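You operate a simulated robot arm through the tools that you are given. There is no shell and no other tool. Be economical: measure what you need, move in short steps, check, and stop when the job is done.

You run a simulated robot arm. Do the job below in one go: nothing can be reset, and whatever is moved stays where it is left.

TASK
Put things in order on the wooden table. At the end: the blue cup from the wooden table stands where the red key float stood; the red key float from the wooden table stands where the yellow flashlight stood; the dauber stands on top of the silver drink can; the yellow flashlight is on the blue plate; whatever was shut is shut again. Leave all else as you found it, and nothing knocked over.
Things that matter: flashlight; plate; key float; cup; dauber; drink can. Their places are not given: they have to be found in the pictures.

It is judged by the outcome, as a careful person would: the job done as asked, and still so three seconds after it is handed in. It fails if anything else is knocked over, pushed out of place, dropped, spilled or broken.

THE ROBOT
A 7-joint arm with a two-finger parallel gripper, fixed in place. Base frame: the origin is at the foot of the arm, x ahead of it, y to its left, z up; the work surface is at about z = 800. Readings come in mm, degrees, newtons and seconds.
With the tool pointing down near the work surface it reaches from about 300 to 700 mm from the base axis. Its first joint turns from -66.0 to 66.0 degrees. Payload 1.57 kg.
The TCP is the grasp point between the finger pads, 30 mm short of the fingertips. In the tool frame z runs along the fingers and y along their closing line. The gripper opens to 110 mm. The fingers are 24 mm wide and 12 mm thick; the gripper's body (48 by 112 mm) begins 78 mm behind the TCP.
Orientation is that of the tool frame in the base frame, as a unit quaternion [w, x, y, z]. With the fingers straight down and closing along the base's y, the tool's x points along the base's -x, its y along +y and its z along -z.

THE INTERFACE
- The arm moves only by the tool play_rows. Its argument "commands" is one flat list of numbers, 7 for each row, row after row: the turn, a rotation vector about the tool's x, y, z in degrees, then the shift along the tool's x, y, z in cm, then the finger opening in cm, from 0 to 11. In form: [rx, ry, rz, dx, dy, dz, fingers, rx, ry, rz, dx, dy, dz, fingers, ...]. A call has 1 to 20 rows; each row shifts and turns the commanded pose from where the row before left it, along the tool's axes as they then stand. Each row takes 0.2 s and may step no farther than 50 mm and 8.6 degrees from the row before; otherwise, or with a gripper value out of range, the whole call is refused. A pose out of reach is approached as far as the arm can. The call stops where the force on the tool passes 40 N (or 10 N more than at its start, if that is more) or the arm is blocked; 0.2 s more then pass. The fingers move at their own pace (about 108 mm/s each) and stop on an object; they squeeze with about 40 N. The grip force told is the motor's: it shows also when the fingers shut on nothing. Time passes only in rows, and 0.2 s behind the last, so rows that do not move let the fingers close. It gives the time, the measured TCP pose, the force on the tool (base axes), the opening and the grip force at its end, in the units of the frame above (readings bear some noise).
- Cameras (640 x 400 px; columns grow to the right, rows downward): "scene" is fixed at [158.8, -414.8, 1393.4]; the picture's right is [0.62, -0.79, 0.00], its down [-0.60, -0.47, -0.65] and it looks along [0.51, 0.40, -0.76] (base axes); focal length 290 px, centre (320, 200). "wrist" rides on the gripper at [-36, 0, -80] in the tool frame; the picture's right is [0.00, -1.00, 0.00], its down [0.97, 0.00, -0.24] and it looks along [0.24, 0.00, 0.97] (tool axes); focal length 218 px, centre (320, 200).
- snapshot(camera): a new picture of that camera. The clock stands still meanwhile.
- probe_pixels(camera, pixels): for up to 12 pixels [column, row] of the newest picture of that camera ("zoom" is the newest enlarged one), the place [x, y, z] in the base frame of the surface seen there, good to about 2 mm, but the place of the scene camera against the robot may be out by one fixed shift of up to 18 mm in any direction. The clock stands still meanwhile.
- zoom(camera, box): a new picture of the part [left, top, right, bottom] of that camera's present view, enlarged. The clock stands still meanwhile.
- hand_in(): hands the job in; it is judged then, once.

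Keep the steps short. Do not move on a guess: measure, check each grasp and each placing, and mend mistakes. In all there are 80 turns and 38 pictures (those below and enlarged ones count). Leave the gripper open and the arm clear of the work at the hand-in unless told otherwise, and finish with a single line.

The tools are called after "Request:" as name(argument=value, ...) on one line, values as JSON. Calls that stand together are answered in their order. play_rows: Moves the arm, as the interface text tells. Its arguments: {"type":"object","properties":{"commands":{"type":"array"}},"required":["commands"]} The other tools are called the same way: snapshot (camera) takes a picture; probe_pixels (camera, pixels) gives the place of the surface under pixels of a picture; zoom (camera, box) takes an enlarged picture of a part of a camera's view; hand_in () hands the job in.

At the start:

```text
time: 0.0
eef_pos: [386.8, -133.9, 1125.5]
tool_rot: [0.0, 0.001, 1.0, 0.0]
contact_force: [-0.1, -0.8, 0.8]
grip_width: 110.0
gripper_force: 0.1
```

scene: 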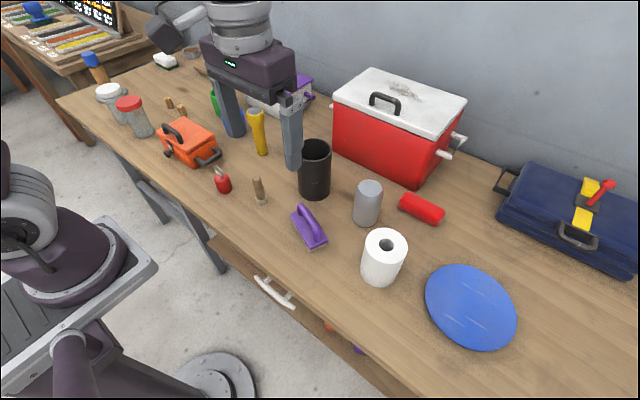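
wrist: 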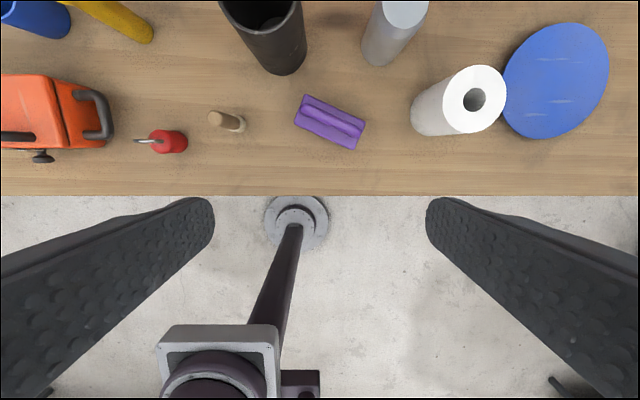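

I start with closer views of the left and right parts of the table to identify the things.

Request:
zoom(camera="scene", box=[60, 40, 340, 215])

Request:
zoom(camera="scene", box=[200, 150, 520, 350])

```text
2.29 times, centred on (200, 128) of scene
```

zoom: 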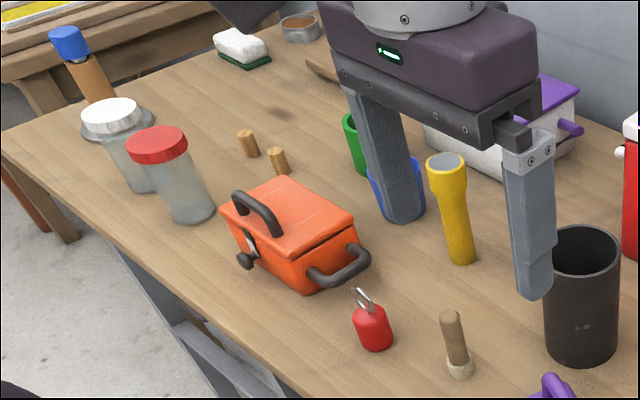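

```text
2.00 times, centred on (360, 250) of scene
```

zoom: 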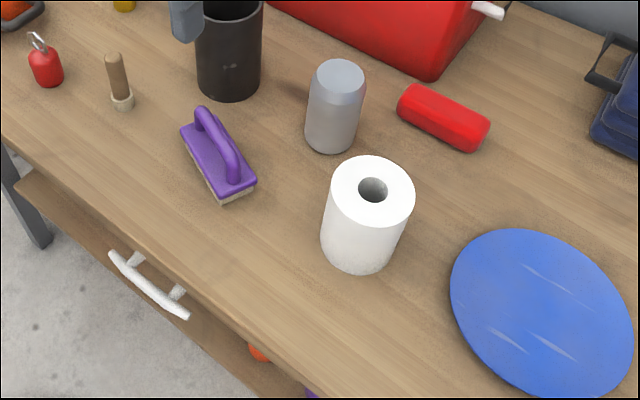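

The dauber (wooden stick with the felt foot) is at scene (260,190), the key float at (222,180), the flashlight at (257,130), the blue cup at (232,118) and the can at (367,203). The plate is at (470,305). The wrist camera has no offset, so I move the arm forward and left at the same height to see these from above.

Request:
play_rows(commands=[0, 0, 0, -4, 3, 0, 11, 0, 0, 0, -4, 3, 0, 11, 0, 0, 0, -4, 3, 0, 11, 0, 0, 0, -2, 3, 0, 11])

Request:
snapshot(camera="wrist")

Request:
snapshot(camera="scene")

```text
time: 1.0
eef_pos: [528.1, -13.9, 1122.5]
tool_rot: [0.0, 0.0, 1.0, 0.0]
contact_force: [-1.1, 0.5, -0.5]
grip_width: 110.1
gripper_force: 0.1
```

```text
33 pictures are left
```

wrist: 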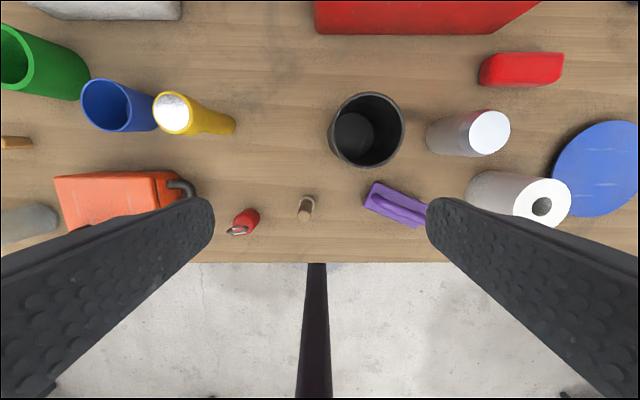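

```text
32 pictures are left
```

scene: 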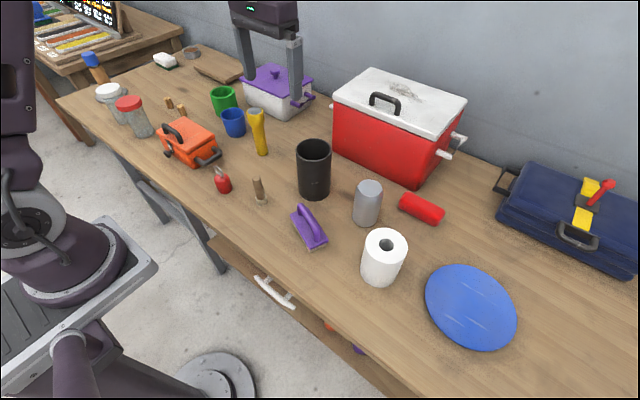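

Everything shows in the wrist view. I probe the cup, flashlight, float, dauber, can and plate.

Request:
probe_pixels(camera="wrist", pixels=[[83, 104], [105, 81], [128, 110], [110, 110], [172, 113], [155, 113], [190, 113], [173, 94], [233, 125], [172, 132], [215, 123], [155, 125]])

Request:
probe_pixels(camera="wrist", pixels=[[250, 217], [236, 231], [258, 212], [304, 217], [308, 200], [312, 203], [489, 133], [471, 133], [508, 133], [489, 113], [489, 153], [304, 212]])

Request:
probe_pixels(camera="wrist", pixels=[[600, 170], [556, 165], [600, 123], [600, 215], [636, 170], [367, 95], [330, 130], [402, 130], [385, 190], [542, 205], [490, 175], [180, 190]])

Request:
probe_pixels(camera="scene", pixels=[[470, 307], [426, 295], [516, 312], [472, 267], [478, 349], [369, 187], [257, 111], [222, 186], [257, 180], [222, 168], [262, 201], [263, 154]])

```text
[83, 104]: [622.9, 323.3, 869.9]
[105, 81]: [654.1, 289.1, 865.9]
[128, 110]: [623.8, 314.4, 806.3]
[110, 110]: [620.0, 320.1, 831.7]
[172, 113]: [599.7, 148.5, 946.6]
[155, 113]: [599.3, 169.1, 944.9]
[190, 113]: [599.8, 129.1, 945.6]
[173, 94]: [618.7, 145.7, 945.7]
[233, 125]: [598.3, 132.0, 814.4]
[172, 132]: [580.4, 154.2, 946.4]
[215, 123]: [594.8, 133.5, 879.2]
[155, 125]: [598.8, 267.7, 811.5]
```

```text
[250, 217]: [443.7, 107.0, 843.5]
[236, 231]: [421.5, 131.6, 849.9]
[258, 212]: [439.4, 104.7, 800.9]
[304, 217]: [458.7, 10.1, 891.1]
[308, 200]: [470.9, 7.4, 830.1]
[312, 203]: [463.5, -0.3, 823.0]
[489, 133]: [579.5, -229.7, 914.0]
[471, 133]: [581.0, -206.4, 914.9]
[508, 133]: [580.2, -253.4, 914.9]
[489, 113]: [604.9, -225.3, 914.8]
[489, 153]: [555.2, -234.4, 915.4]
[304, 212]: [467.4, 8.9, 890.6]
```

```text
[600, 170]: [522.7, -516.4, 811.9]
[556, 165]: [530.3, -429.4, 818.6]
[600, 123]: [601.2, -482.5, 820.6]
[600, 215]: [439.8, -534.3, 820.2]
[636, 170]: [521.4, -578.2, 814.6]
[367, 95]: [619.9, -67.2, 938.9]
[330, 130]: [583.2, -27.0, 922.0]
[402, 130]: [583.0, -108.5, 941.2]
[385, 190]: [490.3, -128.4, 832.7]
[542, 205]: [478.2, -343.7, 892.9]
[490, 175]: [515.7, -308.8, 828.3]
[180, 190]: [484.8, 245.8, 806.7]
```

```text
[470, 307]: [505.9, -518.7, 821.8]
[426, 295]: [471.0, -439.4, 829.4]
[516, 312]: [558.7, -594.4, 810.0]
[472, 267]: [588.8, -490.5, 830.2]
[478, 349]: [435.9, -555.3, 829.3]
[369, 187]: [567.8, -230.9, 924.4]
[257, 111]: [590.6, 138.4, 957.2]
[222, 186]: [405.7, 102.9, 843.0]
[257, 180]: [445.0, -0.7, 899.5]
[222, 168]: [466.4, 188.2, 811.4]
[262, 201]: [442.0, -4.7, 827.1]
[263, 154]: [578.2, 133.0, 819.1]
```

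The positions agree: flashlight about (600,148), cup about (622,291), can top (580,-230,915), dauber about (465,8). The scene camera reads about (-11,-9,+10) off. Now I enlarge the wrist view around the float and toolbox, and the plate.

Request:
zoom(camera="wrist", box=[160, 150, 340, 262])

Request:
probe_pixels(camera="wrist", pixels=[[188, 184], [194, 192], [196, 199], [180, 180], [170, 172], [570, 170], [585, 170], [610, 170], [620, 170], [595, 150], [595, 190], [575, 185]])

```text
3.56 times, centred on (250, 206) of wrist
```

zoom: 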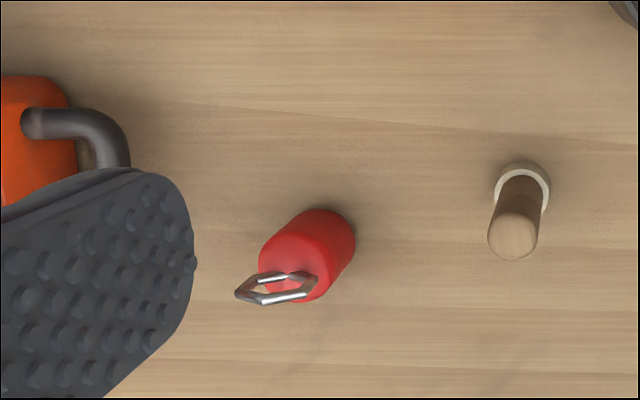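

```text
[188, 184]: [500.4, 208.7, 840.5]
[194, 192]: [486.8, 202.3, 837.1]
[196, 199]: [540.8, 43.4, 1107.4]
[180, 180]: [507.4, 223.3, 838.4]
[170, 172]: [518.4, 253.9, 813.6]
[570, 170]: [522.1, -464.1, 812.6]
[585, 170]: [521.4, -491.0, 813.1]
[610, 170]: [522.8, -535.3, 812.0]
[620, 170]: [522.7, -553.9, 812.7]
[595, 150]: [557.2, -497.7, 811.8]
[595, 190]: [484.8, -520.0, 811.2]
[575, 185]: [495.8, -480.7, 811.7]
```

The plate is flat at z≈812. Now I probe the float in detail.

Request:
probe_pixels(camera="zoom", pixels=[[262, 262], [295, 265], [325, 275], [320, 292], [312, 213], [352, 240], [330, 240], [275, 275], [512, 240], [492, 240], [534, 240], [522, 168]])

```text
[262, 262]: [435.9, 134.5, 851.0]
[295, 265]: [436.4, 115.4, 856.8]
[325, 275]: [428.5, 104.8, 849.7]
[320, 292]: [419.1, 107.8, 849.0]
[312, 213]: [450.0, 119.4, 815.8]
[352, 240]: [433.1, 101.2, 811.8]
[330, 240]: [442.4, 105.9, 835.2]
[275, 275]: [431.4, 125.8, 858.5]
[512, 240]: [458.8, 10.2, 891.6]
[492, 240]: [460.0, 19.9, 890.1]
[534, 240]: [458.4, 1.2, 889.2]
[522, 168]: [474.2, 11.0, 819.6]
```

Float centre is about (433,118) with its body top near 858. The dauber is about (460,10.5). I check the flashlight's shape before gripping it.

Request:
zoom(camera="scene", box=[200, 90, 296, 170])

```text
5.00 times, centred on (248, 130) of scene
```

zoom: 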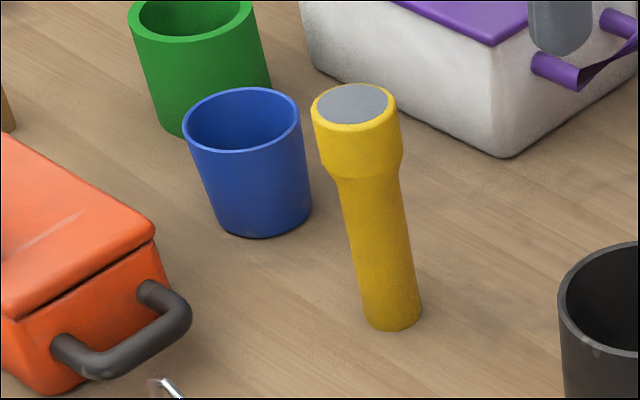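

The head is cylindrical, about z 908–946, so I will grip it there. I move above it, with tips still above its top at TCP z≈1010, and look.

Request:
play_rows(commands=[0, 0, 0, -1.8, 4.05, 0, 11, 0, 0, 0, -1.8, 4.05, 0, 11, 0, 0, 0, -1.8, 4.05, 0, 11, 0, 0, 0, -1.8, 4.05, 0, 11, 0, 0, 0, 0, 0, 4, 11, 0, 0, 0, 0, 0, 4, 11, 0, 0, 0, 0, 0, 3.2, 11, 0, 0, 0, 0, 0, 0, 11])

Request:
snapshot(camera="wrist")

```text
time: 2.8
eef_pos: [598.9, 148.0, 1011.3]
tool_rot: [0.0, 0.0, 1.0, 0.0]
contact_force: [1.3, 0.7, -0.2]
grip_width: 110.0
gripper_force: 0.1
```

```text
29 pictures are left
```

wrist: 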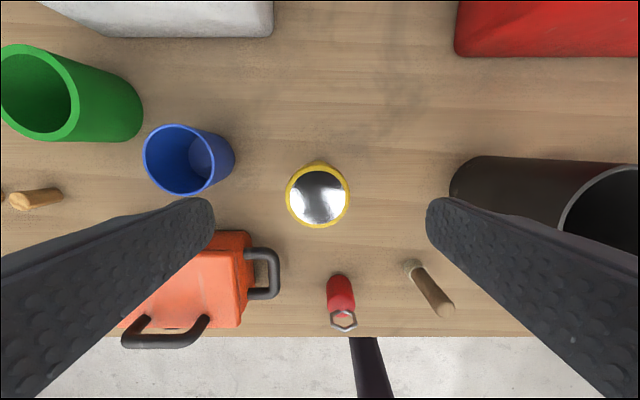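

The lens is centred at px (318,196), so alignment is good. I descend to z≈928 and close.

Request:
play_rows(commands=[0, 0, 0, -0.2, 0.1, 3, 11, 0, 0, 0, 0, 0, 3, 11, 0, 0, 0, 0, 0, 2.3, 11, 0, 0, 0, 0, 0, 0, 11, 0, 0, 0, 0, 0, 0, 2, 0, 0, 0, 0, 0, 0, 2, 0, 0, 0, 0, 0, 0, 2, 0, 0, 0, 0, 0, 0, 2])

```text
time: 4.6
eef_pos: [600.0, 148.2, 928.3]
tool_rot: [0.0, 0.0, 1.0, 0.0]
contact_force: [-0.1, 0.9, 0.1]
grip_width: 44.9
gripper_force: 39.5
```

Held at 44.9 mm. I lift straight up by 190 mm and check.

Request:
play_rows(commands=[0, 0, 0, 0, 0, -3, 2, 0, 0, 0, 0, 0, -4, 2, 0, 0, 0, 0, 0, -4, 2, 0, 0, 0, 0, 0, -4, 2, 0, 0, 0, 0, 0, -4, 2, 0, 0, 0, 2.5, -3.7, 0, 2, 0, 0, 0, 2.5, -3.7, 0, 2, 0, 0, 0, 2.5, -3.7, 0, 2, 0, 0, 0, 2.5, -3.7, 0, 2])

Request:
snapshot(camera="scene")

```text
time: 6.6
eef_pos: [501.7, 1.2, 1119.2]
tool_rot: [0.0, 0.0, 1.0, 0.0]
contact_force: [-0.6, -0.2, -2.4]
grip_width: 45.0
gripper_force: 39.8
```

```text
28 pictures are left
```

scene: 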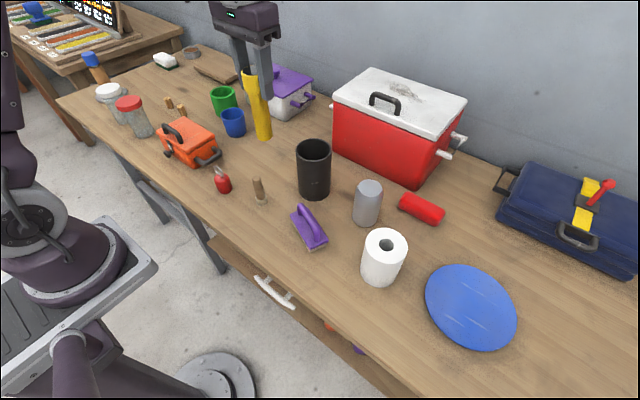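

The flashlight hangs upright. I carry it over to (500,-420) at the same height.

Request:
play_rows(commands=[0, 0, 0, 0, -4.3, 0, 2, 0, 0, 0, 0, -4.3, 0, 2, 0, 0, 0, 0, -4.3, 0, 2, 0, 0, 0, 0, -4.3, 0, 2, 0, 0, 0, 0, -4.3, 0, 2, 0, 0, 0, 0, -4.3, 0, 2, 0, 0, 0, 0, -4.3, 0, 2, 0, 0, 0, 0, -4.3, 0, 2, 0, 0, 0, 0, -4.3, 0, 2, 0, 0, 0, 0, -3.5, 0, 2, 0, 0, 0, 0, 0, 0, 2])

```text
time: 9.0
eef_pos: [469.1, -392.2, 1104.3]
tool_rot: [0.0, 0.0, 1.0, 0.0]
contact_force: [0.0, 0.0, -2.8]
grip_width: 44.9
gripper_force: 39.5
out of reach, approached as far as the arm can: row 9, 10
```

Reach is limited at this height, so I lower slightly. The flashlight's bottom stays above 920, clear of the roll at 893.

Request:
play_rows(commands=[0, 0, 0, 0, 0, 3, 2, 0, 0, 0, 0, 0, 3, 2, 0, 0, 0, 0, 0, 0, 2])

```text
time: 9.8
eef_pos: [468.6, -393.5, 1046.5]
tool_rot: [-0.001, 0.0, 1.0, 0.0]
contact_force: [0.5, -0.4, -1.3]
grip_width: 44.7
gripper_force: 39.9
```

Request:
play_rows(commands=[0, 0, 0, -1.2, -3, 0, 2, 0, 0, 0, -1.2, -3, 0, 2, 0, 0, 0, 0, 0, 0, 2])

```text
time: 10.6
eef_pos: [480.4, -422.7, 1045.2]
tool_rot: [0.001, 0.001, 1.0, 0.0]
contact_force: [-0.1, 0.3, -2.4]
grip_width: 44.8
gripper_force: 39.9
out of reach, approached as far as the arm can: row 2
```

At this height the reach is 640 mm. I probe the plate's near side in the last scene picture to see how far in I must set the flashlight.

Request:
probe_pixels(camera="scene", pixels=[[424, 302], [427, 303], [430, 304], [434, 304], [438, 305], [442, 305], [446, 306], [450, 306], [460, 306], [470, 306], [500, 307], [512, 308]])

```text
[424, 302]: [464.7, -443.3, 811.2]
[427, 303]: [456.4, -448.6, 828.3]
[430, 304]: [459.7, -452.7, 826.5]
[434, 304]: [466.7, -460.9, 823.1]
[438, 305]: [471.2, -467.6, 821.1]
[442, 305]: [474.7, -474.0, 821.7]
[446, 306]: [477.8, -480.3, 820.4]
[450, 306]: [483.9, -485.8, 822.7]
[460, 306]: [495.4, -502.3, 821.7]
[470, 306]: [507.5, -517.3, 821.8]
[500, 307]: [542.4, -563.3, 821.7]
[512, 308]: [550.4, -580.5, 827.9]
```

The flat part starts at r≈661 from the base axis, so the flashlight's centre needs r≥678. I lower while moving outward, staying clear of the roll.

Request:
play_rows(commands=[0, 0, 0, 0, -0.8, 2, 2, 0, 0, 0, -0.5, -1, 2, 2, 0, 0, 0, -0.6, -0.8, 2, 2, 0, 0, 0, -0.6, -0.8, 1.5, 2, 0, 0, 0, 0, 0, 0, 2])

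```text
time: 11.8
eef_pos: [481.0, -440.8, 983.1]
tool_rot: [-0.001, 0.003, 1.0, 0.003]
contact_force: [-0.4, 0.0, -2.5]
grip_width: 44.8
gripper_force: 40.2
out of reach, approached as far as the arm can: row 2, 3, 4
```

Request:
play_rows(commands=[0, 0, 0, -0.8, -0.8, 1, 2, 0, 0, 0, -0.8, -0.8, 1, 2, 0, 0, 0, 0, 0, 0, 2])

```text
time: 12.6
eef_pos: [489.0, -447.1, 962.3]
tool_rot: [0.0, 0.0, 1.0, 0.0]
contact_force: [-0.1, 0.5, -2.7]
grip_width: 44.8
gripper_force: 39.9
out of reach, approached as far as the arm can: row 1, 2
```

r=663 at z=962, with the flashlight's bottom at ~834. I push outward at this height.

Request:
play_rows(commands=[0, 0, 0, -1.2, -1.2, 0.3, 2, 0, 0, 0, -0.6, -0.6, 0.3, 2, 0, 0, 0, 0, 0, 0, 2])

Request:
snapshot(camera="scene")

```text
time: 13.4
eef_pos: [491.0, -446.0, 958.7]
tool_rot: [0.0, 0.0, 1.0, 0.0]
contact_force: [-0.5, -0.2, -2.1]
grip_width: 44.7
gripper_force: 39.8
out of reach, approached as far as the arm can: row 1, 2
```

```text
27 pictures are left
```

scene: 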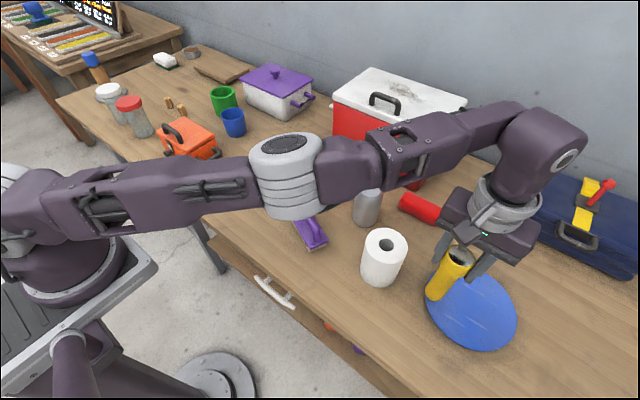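

Upright, the arm is at full stretch (r≈663) and 15 mm more is needed. I turn the gripper so its closing line is tangential. A small 4° tilt then gives more reach, and the flashlight can settle upright about the closing line. First the turn.

Request:
play_rows(commands=[0, 0, 7, 0, 0, 0, 2, 0, 0, 7, 0, 0, 0, 2, 0, 0, 7, 0, 0, 0, 2, 0, 0, 7, 0, 0, 0, 2, 0, 0, 7, 0, 0, 0, 2, 0, 0, 7.5, 0, 0, 0, 2, 0, -4, 0, 0, 0, 0, 2, 0, 0, 0, 0, 0, 0, 2])

```text
time: 15.2
eef_pos: [498.6, -447.4, 964.0]
tool_rot: [0.027, 0.352, 0.936, -0.014]
contact_force: [0.4, 0.0, -2.2]
grip_width: 45.3
gripper_force: 39.8
out of reach, approached as far as the arm can: row 7
```

Tilt is 3.5° outward and r=670, which puts the flashlight's base centre at ≈678. I move another 12 mm outward, slightly lower.

Request:
play_rows(commands=[0, 0, 0, -0.6, 0, 0.6, 2, 0, 0, 0, -0.6, 0, 0.6, 2, 0, 0, 0, 0, 0, 0, 2])

```text
time: 16.0
eef_pos: [500.1, -454.7, 946.8]
tool_rot: [0.033, 0.363, 0.931, -0.013]
contact_force: [0.2, -0.5, -2.4]
grip_width: 44.9
gripper_force: 40.7
```

Base centre is at ≈(506,-460), still 48 mm from the plate's centre. I shift sideways 14 mm and a bit outward.

Request:
play_rows(commands=[0, 0, 0, -0.5, -0.7, 0, 2, 0, 0, 0, -0.5, -0.7, 0, 2, 0, 0, 0, 0, 0, 0, 2])

Request:
zoom(camera="scene", box=[390, 200, 550, 360])

```text
time: 16.8
eef_pos: [494.6, -466.7, 947.6]
tool_rot: [0.032, 0.362, 0.931, -0.013]
contact_force: [-0.2, -0.5, -1.3]
grip_width: 45.1
gripper_force: 40.1
out of reach, approached as far as the arm can: row 2
```

```text
2.50 times, centred on (470, 280) of scene
```

zoom: 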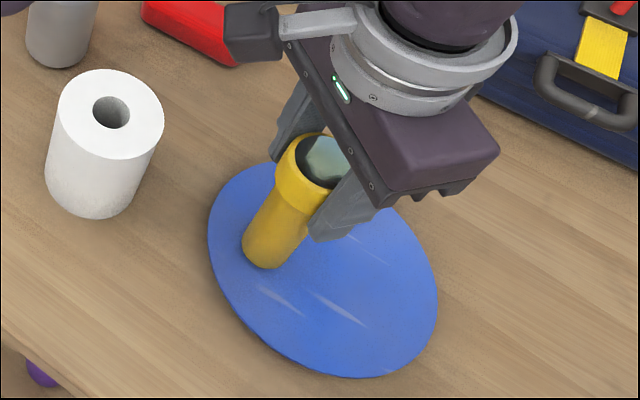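

The base centre is ≈(501,-473), within the flat. I lower in small steps and watch the force.

Request:
play_rows(commands=[0, 0, 0, 0, 0, 0.3, 2, 0, 0, 0, 0, 0, 0.2, 2, 0, 0, 0, 0, 0, 0, 2])

```text
time: 17.6
eef_pos: [494.1, -467.4, 943.1]
tool_rot: [0.033, 0.362, 0.931, -0.012]
contact_force: [0.1, -0.6, -2.1]
grip_width: 45.0
gripper_force: 40.3
```

Request:
play_rows(commands=[0, 0, 0, 0, 0, 0.15, 2, 0, 0, 0, 0, 0, 0.15, 2, 0, 0, 0, 0, 0, 0, 2])

```text
time: 18.4
eef_pos: [495.7, -467.1, 940.8]
tool_rot: [0.032, 0.362, 0.931, -0.012]
contact_force: [-0.4, 0.0, 0.0]
grip_width: 45.0
gripper_force: 40.4
```

The weight reading fell from -2 N to 0, so contact is starting. I lower 2 mm more.

Request:
play_rows(commands=[0, 0, 0, 0, 0, 0.1, 2, 0, 0, 0, 0, 0, 0.1, 2, 0, 0, 0, 0, 0, 0, 2])

```text
time: 19.2
eef_pos: [494.6, -467.4, 939.7]
tool_rot: [0.034, 0.362, 0.931, -0.012]
contact_force: [-1.8, 2.6, 27.6]
grip_width: 44.7
gripper_force: 40.1
```

Firm contact, 27 N. I ease up 1 mm and open slowly.

Request:
play_rows(commands=[0, 0, 0, 0, 0, -0.1, 2, 0, 0, 0, 0, 0, 0, 4.6, 0, 0, 0, 0, 0, 0, 5, 0, 0, 0, 0, 0, 0, 5.5, 0, 0, 0, 0, 0, 0, 6, 0, 0, 0, 0, 0, 0, 6.5, 0, 0, 0, 0, 0, 0, 6.5])

Request:
zoom(camera="scene", box=[390, 200, 550, 360])

```text
time: 20.8
eef_pos: [494.3, -467.0, 938.7]
tool_rot: [0.032, 0.362, 0.931, -0.012]
contact_force: [0.3, 0.3, -0.2]
grip_width: 65.2
gripper_force: 0.2
```

```text
2.50 times, centred on (470, 280) of scene
```

zoom: 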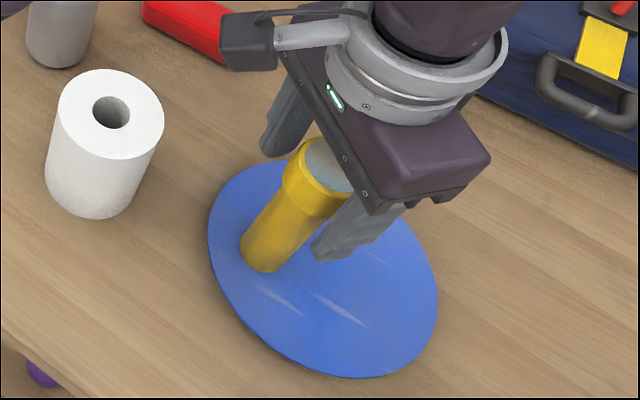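

It stands upright on the plate. I open wider and retreat up and inward, along the free direction.

Request:
play_rows(commands=[0, 0, 0, 0, 0, 0, 8.5, 0, 0, 0, 0.6, 0, -2, 8.5, 0, 0, 0, 0.8, 0, -2, 8.5, 0, 0, 0, 1, 0, -3, 8.5, 0, 0, 0, 1.5, 0, -3, 8.5, 0, 0, 0, 2, 0, -3, 8.5, 0, 4, 0, 3, 0, -3, 11, 0, 0, 0, 3, 0, 0, 11, 0, 0, 0, 0, 0, 0, 11])

Request:
snapshot(camera="scene")

```text
time: 22.8
eef_pos: [399.2, -378.4, 1092.3]
tool_rot: [0.0, 0.364, 0.931, -0.001]
contact_force: [0.3, -0.8, -0.6]
grip_width: 110.0
gripper_force: 0.1
```

```text
24 pictures are left
```

scene: 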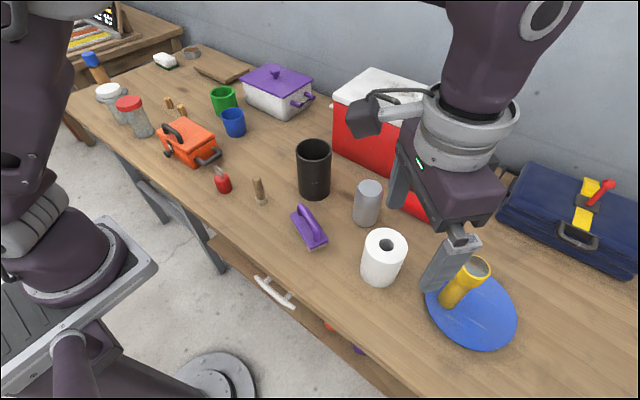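

The flashlight stands well. I unwind the gripper turn and travel above the key float at (433,118).

Request:
play_rows(commands=[0, 0, -7.12, 0, 0, 0, 11, 0, 0, -7.12, 0, 0, 0, 11, 0, 0, -7.12, 0, 0, 0, 11, 0, 0, -7.12, 0, 0, 0, 11, 0, 0, -7.12, 0, 0, 0, 11, 0, 0, -7.12, 0, 0, 0, 11, 0, 0, 0, -0.31, 4.51, 0, 11, 0, 0, 0, -0.31, 4.51, 0, 11, 0, 0, 0, -0.31, 4.51, 0, 11, 0, 0, 0, -0.31, 4.51, 0, 11, 0, 0, 0, -0.31, 4.51, 0, 11, 0, 0, 0, -0.31, 4.51, 0, 11, 0, 0, 0, -0.31, 4.51, 0, 11, 0, 0, 0, -0.31, 4.51, 0, 11, 0, 0, 0, -0.31, 4.51, 0, 11, 0, 0, 0, -0.31, 4.51, 0, 11, 0, 0, 0, -0.31, 4.51, 0, 11, 0, 0, 0, 0, 0, 4, 11, 0, 0, 0, 0, 0, 4, 11, 0, 0, 0, 0, 0, 4, 11])

Request:
snapshot(camera="wrist")

```text
time: 27.0
eef_pos: [432.4, 116.1, 972.6]
tool_rot: [0.0, -0.002, 1.0, 0.0]
contact_force: [-0.1, 0.2, 1.1]
grip_width: 110.2
gripper_force: 0.0
```

```text
23 pictures are left
```

wrist: 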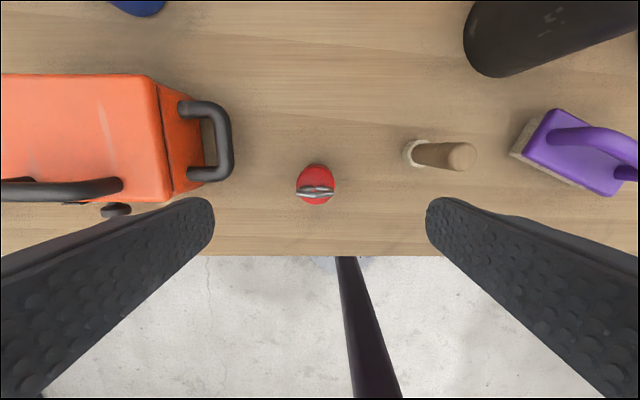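

The float is at px (316,185). I probe it and the toolbox handle's near edge, since the left finger passes there.

Request:
probe_pixels(camera="wrist", pixels=[[298, 184], [334, 184], [317, 168], [317, 201], [300, 196], [333, 196], [316, 188], [233, 150], [228, 175], [316, 180], [409, 153], [405, 148]])

```text
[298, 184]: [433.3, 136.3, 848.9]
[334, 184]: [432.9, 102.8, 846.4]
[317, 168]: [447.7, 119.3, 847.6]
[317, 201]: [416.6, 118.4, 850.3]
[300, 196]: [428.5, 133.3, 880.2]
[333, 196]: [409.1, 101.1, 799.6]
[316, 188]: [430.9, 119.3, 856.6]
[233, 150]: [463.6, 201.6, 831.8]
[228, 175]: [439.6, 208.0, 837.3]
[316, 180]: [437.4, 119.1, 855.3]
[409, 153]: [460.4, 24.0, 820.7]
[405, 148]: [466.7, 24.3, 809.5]
```

Float centre (432.5,119.5), radius ~17, ring top ≈880. The neighbours are clear with an 80 mm opening. I descend to TCP z 838 and grip.

Request:
play_rows(commands=[0, 0, 0, 0, 0.34, 4, 8, 0, 0, 0, 0, 0, 4, 8, 0, 0, 0, 0, 0, 3, 8, 0, 0, 0, 0, 0, 2.4, 8, 0, 0, 0, 0, 0, 0, 8, 0, 0, 0, 0, 0, 0, 2, 0, 0, 0, 0, 0, 0, 2, 0, 0, 0, 0, 0, 0, 2])

```text
time: 28.8
eef_pos: [432.1, 120.9, 839.4]
tool_rot: [0.0, -0.002, 1.0, -0.001]
contact_force: [1.6, 0.2, 0.2]
grip_width: 35.8
gripper_force: 39.9
```

Held at 35.8 mm. I lift 100 mm and move to the flashlight's old place (600,148).

Request:
play_rows(commands=[0, 0, 0, 0, 0, -3, 2, 0, 0, 0, 0, 0, -4, 2, 0, 0, 0, 0, 0, -3, 2, 0, 0, 0, -4.2, 0.7, 0, 2, 0, 0, 0, -4.2, 0.7, 0, 2, 0, 0, 0, -4.2, 0.7, 0, 2, 0, 0, 0, -4.2, 0.7, 0, 2, 0, 0, 0, 0, 0, 0, 2])

```text
time: 30.6
eef_pos: [599.6, 148.9, 938.7]
tool_rot: [0.0, -0.002, 1.0, 0.0]
contact_force: [0.2, 0.4, 0.2]
grip_width: 35.8
gripper_force: 40.3
```

I lower toward the table, stopping just above z 839.

Request:
play_rows(commands=[0, 0, 0, 0, 0, 4, 2, 0, 0, 0, 0, 0, 3.5, 2, 0, 0, 0, 0, 0, 1.8, 2, 0, 0, 0, 0, 0, 0.4, 2, 0, 0, 0, 0, 0, 0.2, 2, 0, 0, 0, 0, 0, 0, 2])

```text
time: 32.0
eef_pos: [597.4, 150.3, 839.3]
tool_rot: [0.0, -0.001, 1.0, 0.0]
contact_force: [-0.8, -0.3, -0.2]
grip_width: 35.8
gripper_force: 40.6
```

Request:
play_rows(commands=[0, 0, 0, 0, 0, 0.1, 2, 0, 0, 0, 0, 0, 0.1, 2, 0, 0, 0, 0, 0, 0, 2])

```text
time: 32.8
eef_pos: [598.7, 149.8, 839.0]
tool_rot: [0.002, -0.001, 1.0, 0.001]
contact_force: [-5.3, -0.8, 23.0]
grip_width: 36.1
gripper_force: 40.0
```

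Contact (23 N). I ease up 1 mm, open, and retreat upward.

Request:
play_rows(commands=[0, 0, 0, 0, 0, -0.1, 2, 0, 0, 0, 0, 0, 0, 4, 0, 0, 0, 0, 0, 0, 5, 0, 0, 0, 0, 0, 0, 7, 0, 0, 0, 0, 0, 0, 7, 0, 0, 0, 0, 0, -3, 7, 0, 0, 0, 0, 0, -4, 8, 0, 0, 0, 0, 0, -4, 11, 0, 0, 0, 0, 0, -4, 11])

Request:
snapshot(camera="wrist")

```text
time: 34.8
eef_pos: [599.8, 148.4, 989.3]
tool_rot: [0.0, -0.002, 1.0, 0.0]
contact_force: [0.4, 1.1, -0.8]
grip_width: 109.8
gripper_force: 0.0
```

```text
22 pictures are left
```

wrist: 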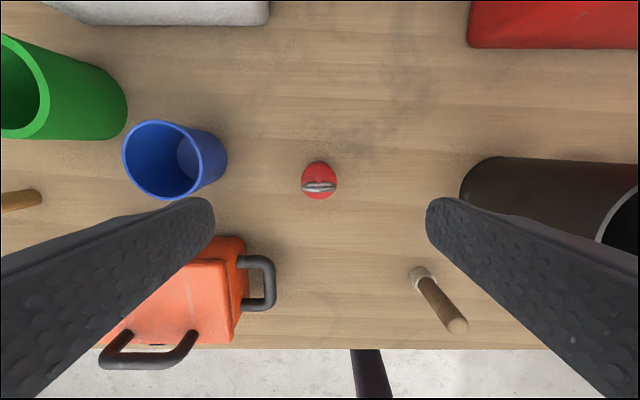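

The float stands. Now I probe the cup rim around px (163,160), and the green cup's and toolbox's nearest edges.

Request:
probe_pixels(camera="wrist", pixels=[[124, 157], [156, 121], [200, 165], [165, 198], [126, 160], [199, 155], [160, 122], [226, 160], [127, 105], [110, 138], [230, 236], [220, 180]])

```text
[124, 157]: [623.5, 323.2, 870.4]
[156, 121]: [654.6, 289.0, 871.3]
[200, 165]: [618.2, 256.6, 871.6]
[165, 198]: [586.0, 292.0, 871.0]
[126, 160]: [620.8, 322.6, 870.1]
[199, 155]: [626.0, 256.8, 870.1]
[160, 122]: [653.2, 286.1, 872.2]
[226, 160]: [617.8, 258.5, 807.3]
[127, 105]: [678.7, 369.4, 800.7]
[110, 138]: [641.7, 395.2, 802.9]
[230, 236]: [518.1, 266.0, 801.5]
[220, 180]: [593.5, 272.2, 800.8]
```

Cup centre (620.5,290), radius 34, rim at 871. That is r=685, near the reach limit, so I use a radial yaw of 25° with a 6° outward tilt. I approach above the cup with tips at z≈905.

Request:
play_rows(commands=[0, 0, -8.33, 0, 0, 0, 11, 0, 0, -8.33, 0, 0, 0, 11, 0, 0, -8.33, 0, 0, 0, 10, 0, -6, 0, 0, 0, 0, 10, 0, 0, 0, -1.35, 2.99, 1.5, 10, 0, 0, 0, -1.35, 2.99, 1.5, 10, 0, 0, 0, -1.35, 2.99, 1.5, 10, 0, 0, 0, -1.35, 2.99, 1.5, 10, 0, 0, 0, 0, 0, 0, 10])

Request:
snapshot(camera="wrist")

```text
time: 36.8
eef_pos: [602.8, 282.6, 935.1]
tool_rot: [0.051, -0.218, 0.975, 0.012]
contact_force: [-0.2, -0.5, -0.2]
grip_width: 99.7
gripper_force: 0.0
```

```text
21 pictures are left
```

wrist: 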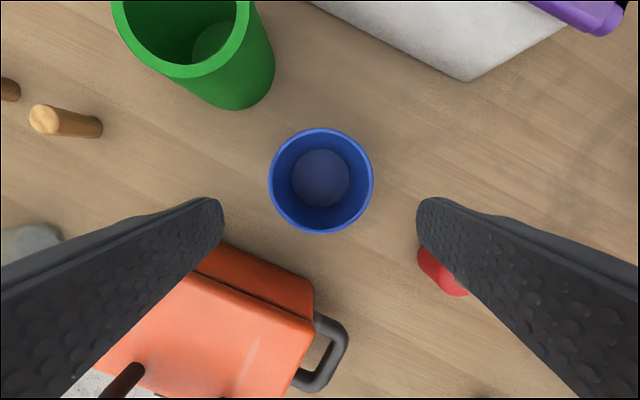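

The cup is centred between the fingers at px (321,180). I go outward 19 mm and down to z≈842 in small rows.

Request:
play_rows(commands=[0, 0, 0, -0.72, -0.04, 2.34, 10, 0, 0, 0, -0.72, -0.04, 2.34, 10, 0, 0, 0, 0, 0, 0, 10])

```text
time: 37.6
eef_pos: [619.5, 291.1, 889.2]
tool_rot: [0.05, -0.218, 0.974, 0.012]
contact_force: [0.1, 0.3, 0.6]
grip_width: 100.1
gripper_force: 0.2
```

Request:
play_rows(commands=[0, 0, 0, 0.24, 0, 2.3, 10, 0, 0, 0, 0.24, 0, 2.3, 10, 0, 0, 0, 0, 0, 0, 10, 0, 0, 0, 0, 0, 0, 5, 0, 0, 0, 0, 0, 0, 5, 0, 0, 0, 0, 0, 0, 5])

```text
time: 39.0
eef_pos: [618.9, 290.4, 844.3]
tool_rot: [0.051, -0.218, 0.975, 0.012]
contact_force: [0.7, -0.3, 0.1]
grip_width: 70.7
gripper_force: 40.1
```

Held at 70.7 mm. Before carrying, I probe the toolbox handle's height in the latest scene picture for clearance.

Request:
probe_pixels(camera="scene", pixels=[[168, 123], [164, 126], [174, 127], [180, 137], [166, 121], [190, 130]])

Request:
play_rows(commands=[0, 0, 0, -0.31, 0, -3, 5, 0, 0, 0, -0.31, 0, -3, 5, 0, 0, 0, 1.68, 0, -3.2, 5, 0, 0, 0, 1.68, 0, -3.2, 5, 0, 0, 0, 1.68, 0, -3.2, 5, 0, 0, 0, 0, 0, 0, 5])

```text
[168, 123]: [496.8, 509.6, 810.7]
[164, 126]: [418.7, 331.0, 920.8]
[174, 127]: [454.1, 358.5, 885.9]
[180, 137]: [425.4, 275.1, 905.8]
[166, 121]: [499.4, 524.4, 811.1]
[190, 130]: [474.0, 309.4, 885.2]
```

```text
time: 40.4
eef_pos: [565.4, 264.5, 994.2]
tool_rot: [0.05, -0.218, 0.975, 0.011]
contact_force: [0.5, -0.2, -0.4]
grip_width: 49.9
gripper_force: 0.0
```

The fingers shut to 49.9 mm, so the cup slipped out. I look before anything else.

Request:
snapshot(camera="scene")

Request:
snapshot(camera="wrist")

```text
20 pictures are left
```

scene: 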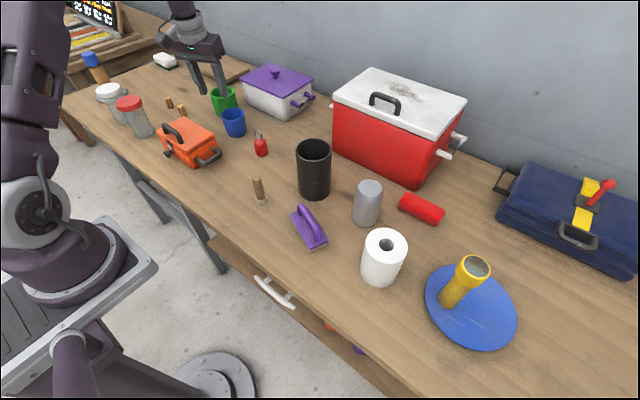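

```text
19 pictures are left
```

wrist: 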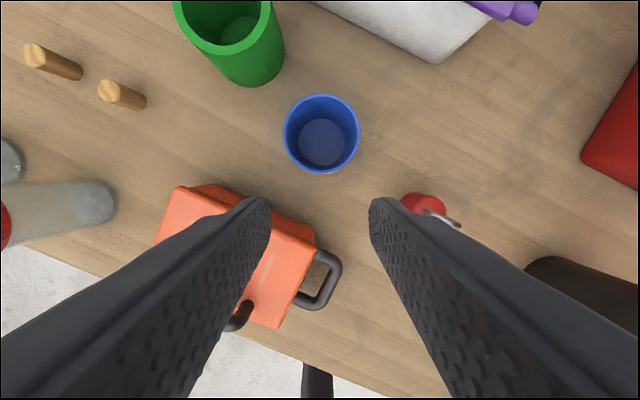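

The cup is still standing upright near its place; it just slid out of the grip. I probe its rim and side to measure position and taper.

Request:
probe_pixels(camera="wrist", pixels=[[285, 132], [359, 135], [321, 96], [323, 172], [321, 145], [305, 145], [338, 145], [300, 120], [342, 120], [321, 120], [321, 160], [290, 140]])

Request:
zoom(camera="scene", box=[202, 85, 282, 165])

```text
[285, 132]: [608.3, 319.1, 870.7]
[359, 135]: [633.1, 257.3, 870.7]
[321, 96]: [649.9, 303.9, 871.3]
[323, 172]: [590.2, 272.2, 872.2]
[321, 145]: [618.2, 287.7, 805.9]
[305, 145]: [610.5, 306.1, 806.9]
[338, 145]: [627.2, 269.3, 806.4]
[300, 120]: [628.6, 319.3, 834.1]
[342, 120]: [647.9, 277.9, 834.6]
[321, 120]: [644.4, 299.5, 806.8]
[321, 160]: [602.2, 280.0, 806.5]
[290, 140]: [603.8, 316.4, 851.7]
```

```text
5.00 times, centred on (242, 125) of scene
```

zoom: 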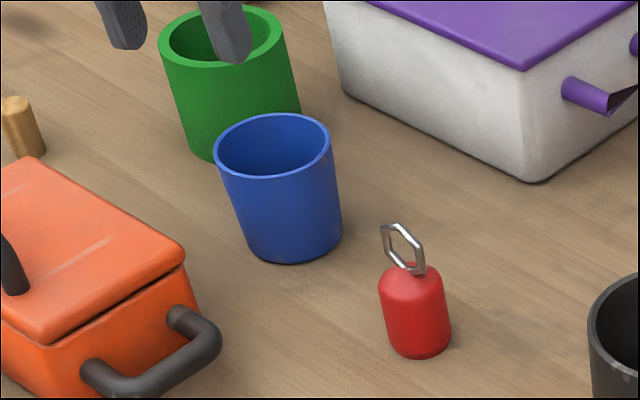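

The cup hasn't moved: centre (620.5,288), still upright. It tapers, so the low grip touched only the rim, above the pads. I'll re-grip with the pads at rim height (TCP z≈864) and lift slowly. First I go back above it, open.

Request:
play_rows(commands=[0, 0, 0, 0, 0, 0, 10, 0, 0, 0, 0, 0, 0, 10, 0, 0, 0, -2.67, -0.09, 3.3, 10, 0, 0, 0, -2.67, -0.09, 3.3, 10, 0, 0, 0, 0, 0, 0, 10])

```text
time: 41.6
eef_pos: [620.5, 288.9, 934.4]
tool_rot: [0.051, -0.218, 0.975, 0.012]
contact_force: [0.0, 0.0, 0.4]
grip_width: 100.0
gripper_force: 0.1
```

Request:
play_rows(commands=[0, 0, 0, 0.25, 0, 2.4, 10, 0, 0, 0, 0.25, 0, 2.4, 10, 0, 0, 0, 0.25, 0, 2.36, 10, 0, 0, 0, 0, 0, 0, 10, 0, 0, 0, 0, 0, 0, 5, 0, 0, 0, 0, 0, 0, 5, 0, 0, 0, 0, 0, 0, 3, 0, 0, 0, 0, 0, 0, 3])

Request:
zoom(camera="scene", box=[182, 65, 302, 165])

```text
time: 43.4
eef_pos: [621.6, 288.1, 862.5]
tool_rot: [0.051, -0.218, 0.975, 0.012]
contact_force: [0.0, 0.2, -0.9]
grip_width: 70.7
gripper_force: 39.8
```

```text
4.00 times, centred on (242, 115) of scene
```

zoom: 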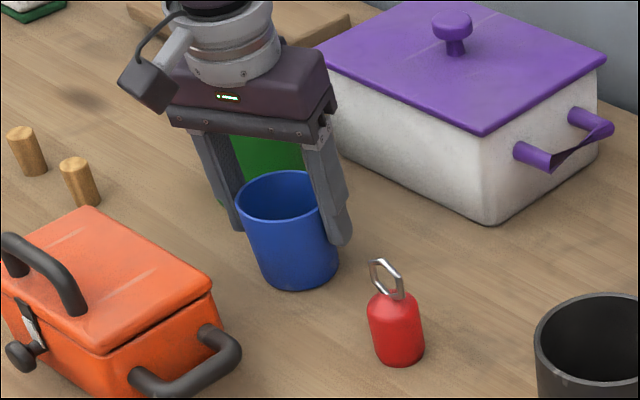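

Gripped at the rim, 70.7 mm. I lift slowly by 10 mm and check the hold.

Request:
play_rows(commands=[0, 0, 0, -0.02, 0, -0.2, 3, 0, 0, 0, -0.04, 0, -0.4, 3, 0, 0, 0, -0.04, 0, -0.4, 3, 0, 0, 0, 0, 0, 0, 3])

```text
time: 44.4
eef_pos: [620.3, 289.0, 872.3]
tool_rot: [0.052, -0.218, 0.975, 0.012]
contact_force: [0.3, 0.4, -1.2]
grip_width: 70.6
gripper_force: 40.0
```

Request:
play_rows(commands=[0, 0, 0, -0.05, 0, -0.5, 3, 0, 0, 0, -0.1, 0, -1, 3, 0, 0, 0, -0.1, 0, -1, 3, 0, 0, 0, -0.1, 0, -1, 3, 0, 0, 0, 0, 0, 0, 3])

Request:
zoom(camera="scene", box=[182, 65, 302, 165])

```text
time: 45.6
eef_pos: [618.9, 288.3, 907.6]
tool_rot: [0.051, -0.218, 0.974, 0.012]
contact_force: [-0.7, -0.3, -0.5]
grip_width: 70.8
gripper_force: 40.1
```

```text
4.00 times, centred on (242, 115) of scene
```

zoom: 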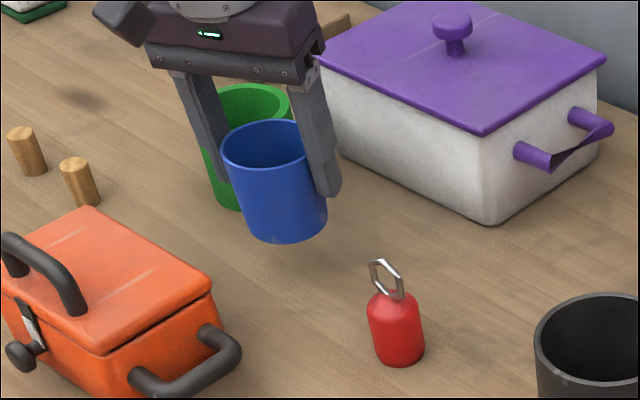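

The cup is held clear of the table. I carry it slowly: inward while rising to TCP z≈1022 (cup bottom ~960), then over to the float's old place.

Request:
play_rows(commands=[0, 0, 0, 0.8, 0, -2, 3, 0, 0, 0, 0.8, 0, -2, 3, 0, 0, 0, 0.8, 0, -2, 3, 0, 0, 0, 0.8, 0, -2, 3, 0, 0, 0, 0.8, 0, -2, 3, 0, 0, 0, 0.8, 0, -2, 3, 0, 0, 0, 0, 0, 0, 3])

```text
time: 47.2
eef_pos: [565.0, 262.7, 1023.2]
tool_rot: [0.052, -0.218, 0.975, 0.011]
contact_force: [0.7, 0.5, 0.0]
grip_width: 70.5
gripper_force: 40.0
```

Request:
play_rows(commands=[0, 0, 0, 1.99, -0.82, -0.21, 3, 0, 0, 0, 1.99, -0.82, -0.21, 3, 0, 0, 0, 1.99, -0.82, -0.21, 3, 0, 0, 0, 1.99, -0.82, -0.21, 3, 0, 0, 0, 1.99, -0.82, -0.21, 3, 0, 0, 0, 1.99, -0.82, -0.21, 3, 0, 0, 0, 1.99, -0.82, -0.21, 3, 0, 0, 0, 1.99, -0.82, -0.21, 3, 0, 0, 0, 1.99, -0.82, -0.21, 3, 0, 0, 0, 0, 0, 0, 3])

Request:
snapshot(camera="scene")

```text
time: 49.4
eef_pos: [434.5, 119.0, 1021.1]
tool_rot: [0.051, -0.218, 0.974, 0.011]
contact_force: [0.2, -0.7, -0.6]
grip_width: 70.6
gripper_force: 40.0
```

```text
15 pictures are left
```

scene: 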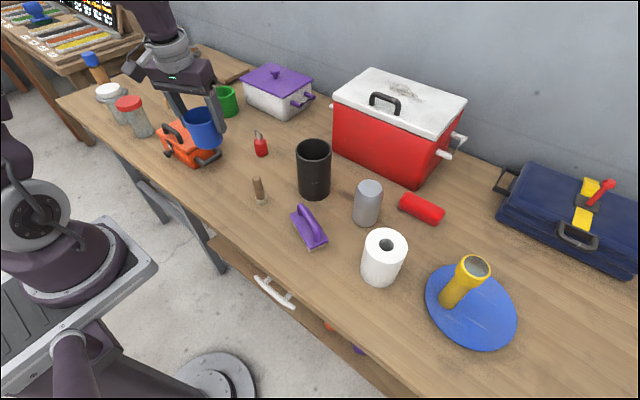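

The cup is upright over its target. I lower 154 mm slowly.

Request:
play_rows(commands=[0, 0, 0, 0.21, 0, 2, 3, 0, 0, 0, 0.21, 0, 2, 3, 0, 0, 0, 0.21, 0, 2, 3, 0, 0, 0, 0.21, 0, 2, 3, 0, 0, 0, 0.21, 0, 2, 3, 0, 0, 0, 0.21, 0, 2, 3, 0, 0, 0, 0.21, 0, 2, 3, 0, 0, 0, 0.1, 0, 1, 3, 0, 0, 0, 0.03, 0, 0.3, 3, 0, 0, 0, 0, 0, 0, 3])

```text
time: 51.6
eef_pos: [433.9, 118.7, 866.8]
tool_rot: [0.052, -0.217, 0.975, 0.011]
contact_force: [0.3, -0.3, -0.1]
grip_width: 70.7
gripper_force: 40.1
```

Request:
play_rows(commands=[0, 0, 0, 0.02, 0, 0.2, 3, 0, 0, 0, 0.02, 0, 0.2, 3, 0, 0, 0, 0.01, 0, 0.1, 3, 0, 0, 0, 0, 0, 0, 3])

```text
time: 52.6
eef_pos: [434.7, 120.7, 862.0]
tool_rot: [0.051, -0.218, 0.975, 0.011]
contact_force: [0.1, -0.4, 0.2]
grip_width: 70.6
gripper_force: 39.7
```

Request:
play_rows(commands=[0, 0, 0, 0.01, 0, 0.1, 3, 0, 0, 0, 0.01, 0, 0.1, 3, 0, 0, 0, 0, 0, 0, 3])

```text
time: 53.4
eef_pos: [434.3, 120.0, 860.1]
tool_rot: [0.052, -0.217, 0.975, 0.011]
contact_force: [-2.9, 0.1, 29.3]
grip_width: 70.9
gripper_force: 40.0
```

Contact, 29 N. I ease up 1 mm and open, then look with the wrist camera after rising.

Request:
play_rows(commands=[0, 0, 0, 0, 0, -0.1, 3, 0, 0, 0, 0, 0, 0, 7.2, 0, 0, 0, 0, 0, 0, 8, 0, 0, 0, 0, 0, 0, 9, 0, 0, 0, 0, 0, 0, 9, 0, 0, 0, -0.2, 0, -2, 9, 0, 0, 0, -0.3, 0, -3, 9, 0, 0, 0, -0.3, 0, -3, 9, 0, 0, 0, -0.4, 0, -4, 11, 0, 0, 0, 0, 0, 0, 11])

Request:
snapshot(camera="wrist")

```text
time: 55.6
eef_pos: [433.2, 120.3, 983.5]
tool_rot: [0.051, -0.217, 0.975, 0.011]
contact_force: [-0.2, 0.5, 0.3]
grip_width: 109.9
gripper_force: 0.0
```

```text
14 pictures are left
```

wrist: 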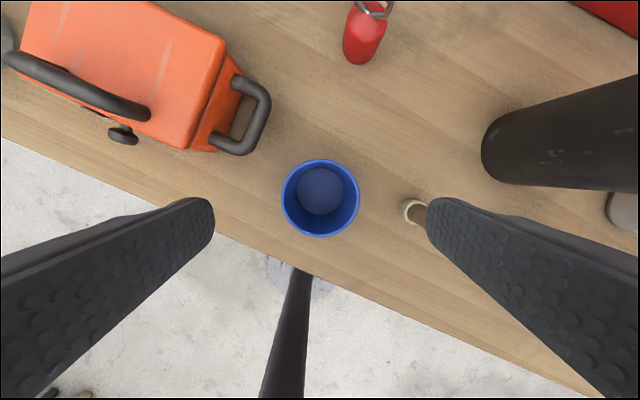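

The cup stands in place. I level the gripper again and move above the dauber at (460,10.5).

Request:
play_rows(commands=[0, 6, 0, 0, 0, 0, 11, 0, 0, 8.33, 0, 0, 0, 11, 0, 0, 8.33, 0, 0, 0, 11, 0, 0, 8.33, 0, 0, 0, 11, 0, 0, 0, -0.9, -3.66, 0, 11, 0, 0, 0, -0.9, -3.66, 0, 11, 0, 0, 0, -0.9, -3.66, 0, 11, 0, 0, 0, 0, 0, 0, 8])

Request:
snapshot(camera="wrist")

```text
time: 57.4
eef_pos: [459.8, 9.9, 982.2]
tool_rot: [0.0, -0.002, 1.0, 0.0]
contact_force: [0.2, 0.0, -0.6]
grip_width: 80.1
gripper_force: 0.0
```

```text
13 pictures are left
```

wrist: 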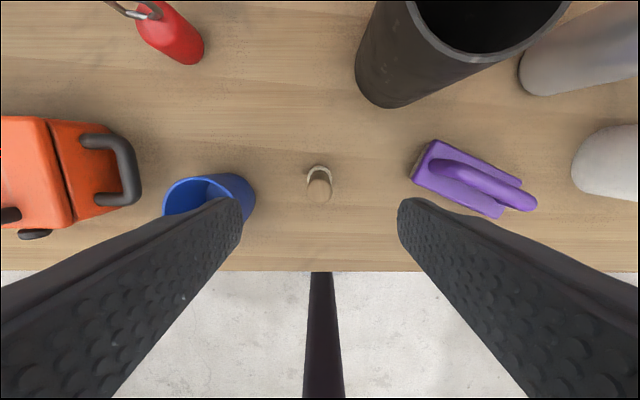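

Request:
probe_pixels(camera="wrist", pixels=[[308, 190], [330, 190], [319, 182], [319, 199], [319, 190], [309, 178], [331, 178], [320, 168], [255, 195], [412, 175], [440, 195], [430, 145]])

```text
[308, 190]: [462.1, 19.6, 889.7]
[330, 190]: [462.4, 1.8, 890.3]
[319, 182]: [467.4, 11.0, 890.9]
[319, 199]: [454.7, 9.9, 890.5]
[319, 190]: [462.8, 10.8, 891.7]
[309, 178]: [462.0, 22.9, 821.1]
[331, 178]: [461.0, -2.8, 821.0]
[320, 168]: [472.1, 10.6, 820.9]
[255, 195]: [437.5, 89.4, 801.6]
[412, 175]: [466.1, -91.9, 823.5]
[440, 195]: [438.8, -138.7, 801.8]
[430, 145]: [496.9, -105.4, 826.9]
```

Dauber centre (461.5,10.7), felt top at 821, stick 18 mm wide. I descend to z 862 with a 60 mm opening and grip the stick.

Request:
play_rows(commands=[0, 0, 0, -0.17, 0.08, 3, 6, 0, 0, 0, 0, 0, 3, 6, 0, 0, 0, 0, 0, 3, 6, 0, 0, 0, 0, 0, 3, 6, 0, 0, 0, 0, 0, 0, 6, 0, 0, 0, 0, 0, 0, 0, 0, 0, 0, 0, 0, 0, 0, 0, 0, 0, 0, 0, 0, 0])

```text
time: 59.2
eef_pos: [462.0, 10.0, 863.7]
tool_rot: [0.0, -0.002, 1.0, 0.0]
contact_force: [-0.5, 0.0, 0.4]
grip_width: 20.7
gripper_force: 33.9
```

Request:
play_rows(commands=[0, 0, 0, 0, 0, -0.5, 0, 0, 0, 0, 0, 0, -1.5, 0, 0, 0, 0, 0, 0, -2.5, 0, 0, 0, 0, 0, 0, -2.5, 0, 0, 0, 0, 0, 0, -2.5, 0, 0, 0, 0, 0, 0, -2.5, 0, 0, 0, 0, 0, 0, -2.5, 0, 0, 0, 0, 0, 0, -2.5, 0, 0, 0, 0, 0, 0, -1, 0, 0, 0, 0, 0, 0, 0, 0])

Request:
zoom(camera="scene", box=[180, 60, 420, 240])

```text
time: 61.4
eef_pos: [464.0, 10.6, 1043.3]
tool_rot: [0.0, -0.001, 1.0, 0.0]
contact_force: [0.2, -0.4, -0.8]
grip_width: 20.8
gripper_force: 34.4
```

```text
2.22 times, centred on (300, 150) of scene
```

zoom: 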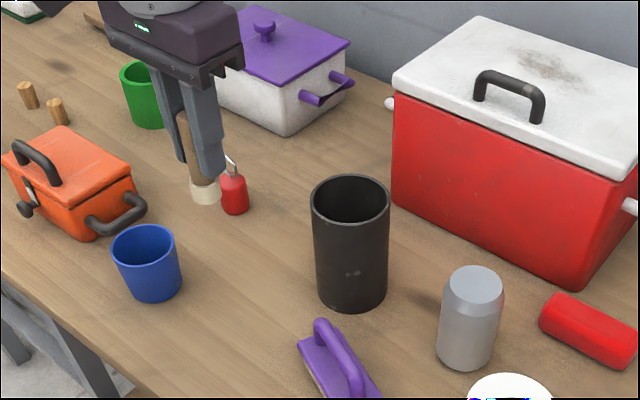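

Held upright. I probe the red cooler's near edge and the can top for clearance before placing.

Request:
probe_pixels(camera="scene", pixels=[[413, 186], [335, 98], [432, 133], [425, 128], [380, 112], [369, 186], [357, 187], [382, 187], [369, 194], [369, 181]])

```text
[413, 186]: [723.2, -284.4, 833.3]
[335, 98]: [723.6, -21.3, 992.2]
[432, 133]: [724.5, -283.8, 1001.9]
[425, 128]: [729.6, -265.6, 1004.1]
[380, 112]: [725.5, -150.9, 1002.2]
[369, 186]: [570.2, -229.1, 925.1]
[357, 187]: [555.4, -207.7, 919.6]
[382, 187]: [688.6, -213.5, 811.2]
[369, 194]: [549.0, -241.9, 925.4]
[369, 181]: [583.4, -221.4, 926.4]
```

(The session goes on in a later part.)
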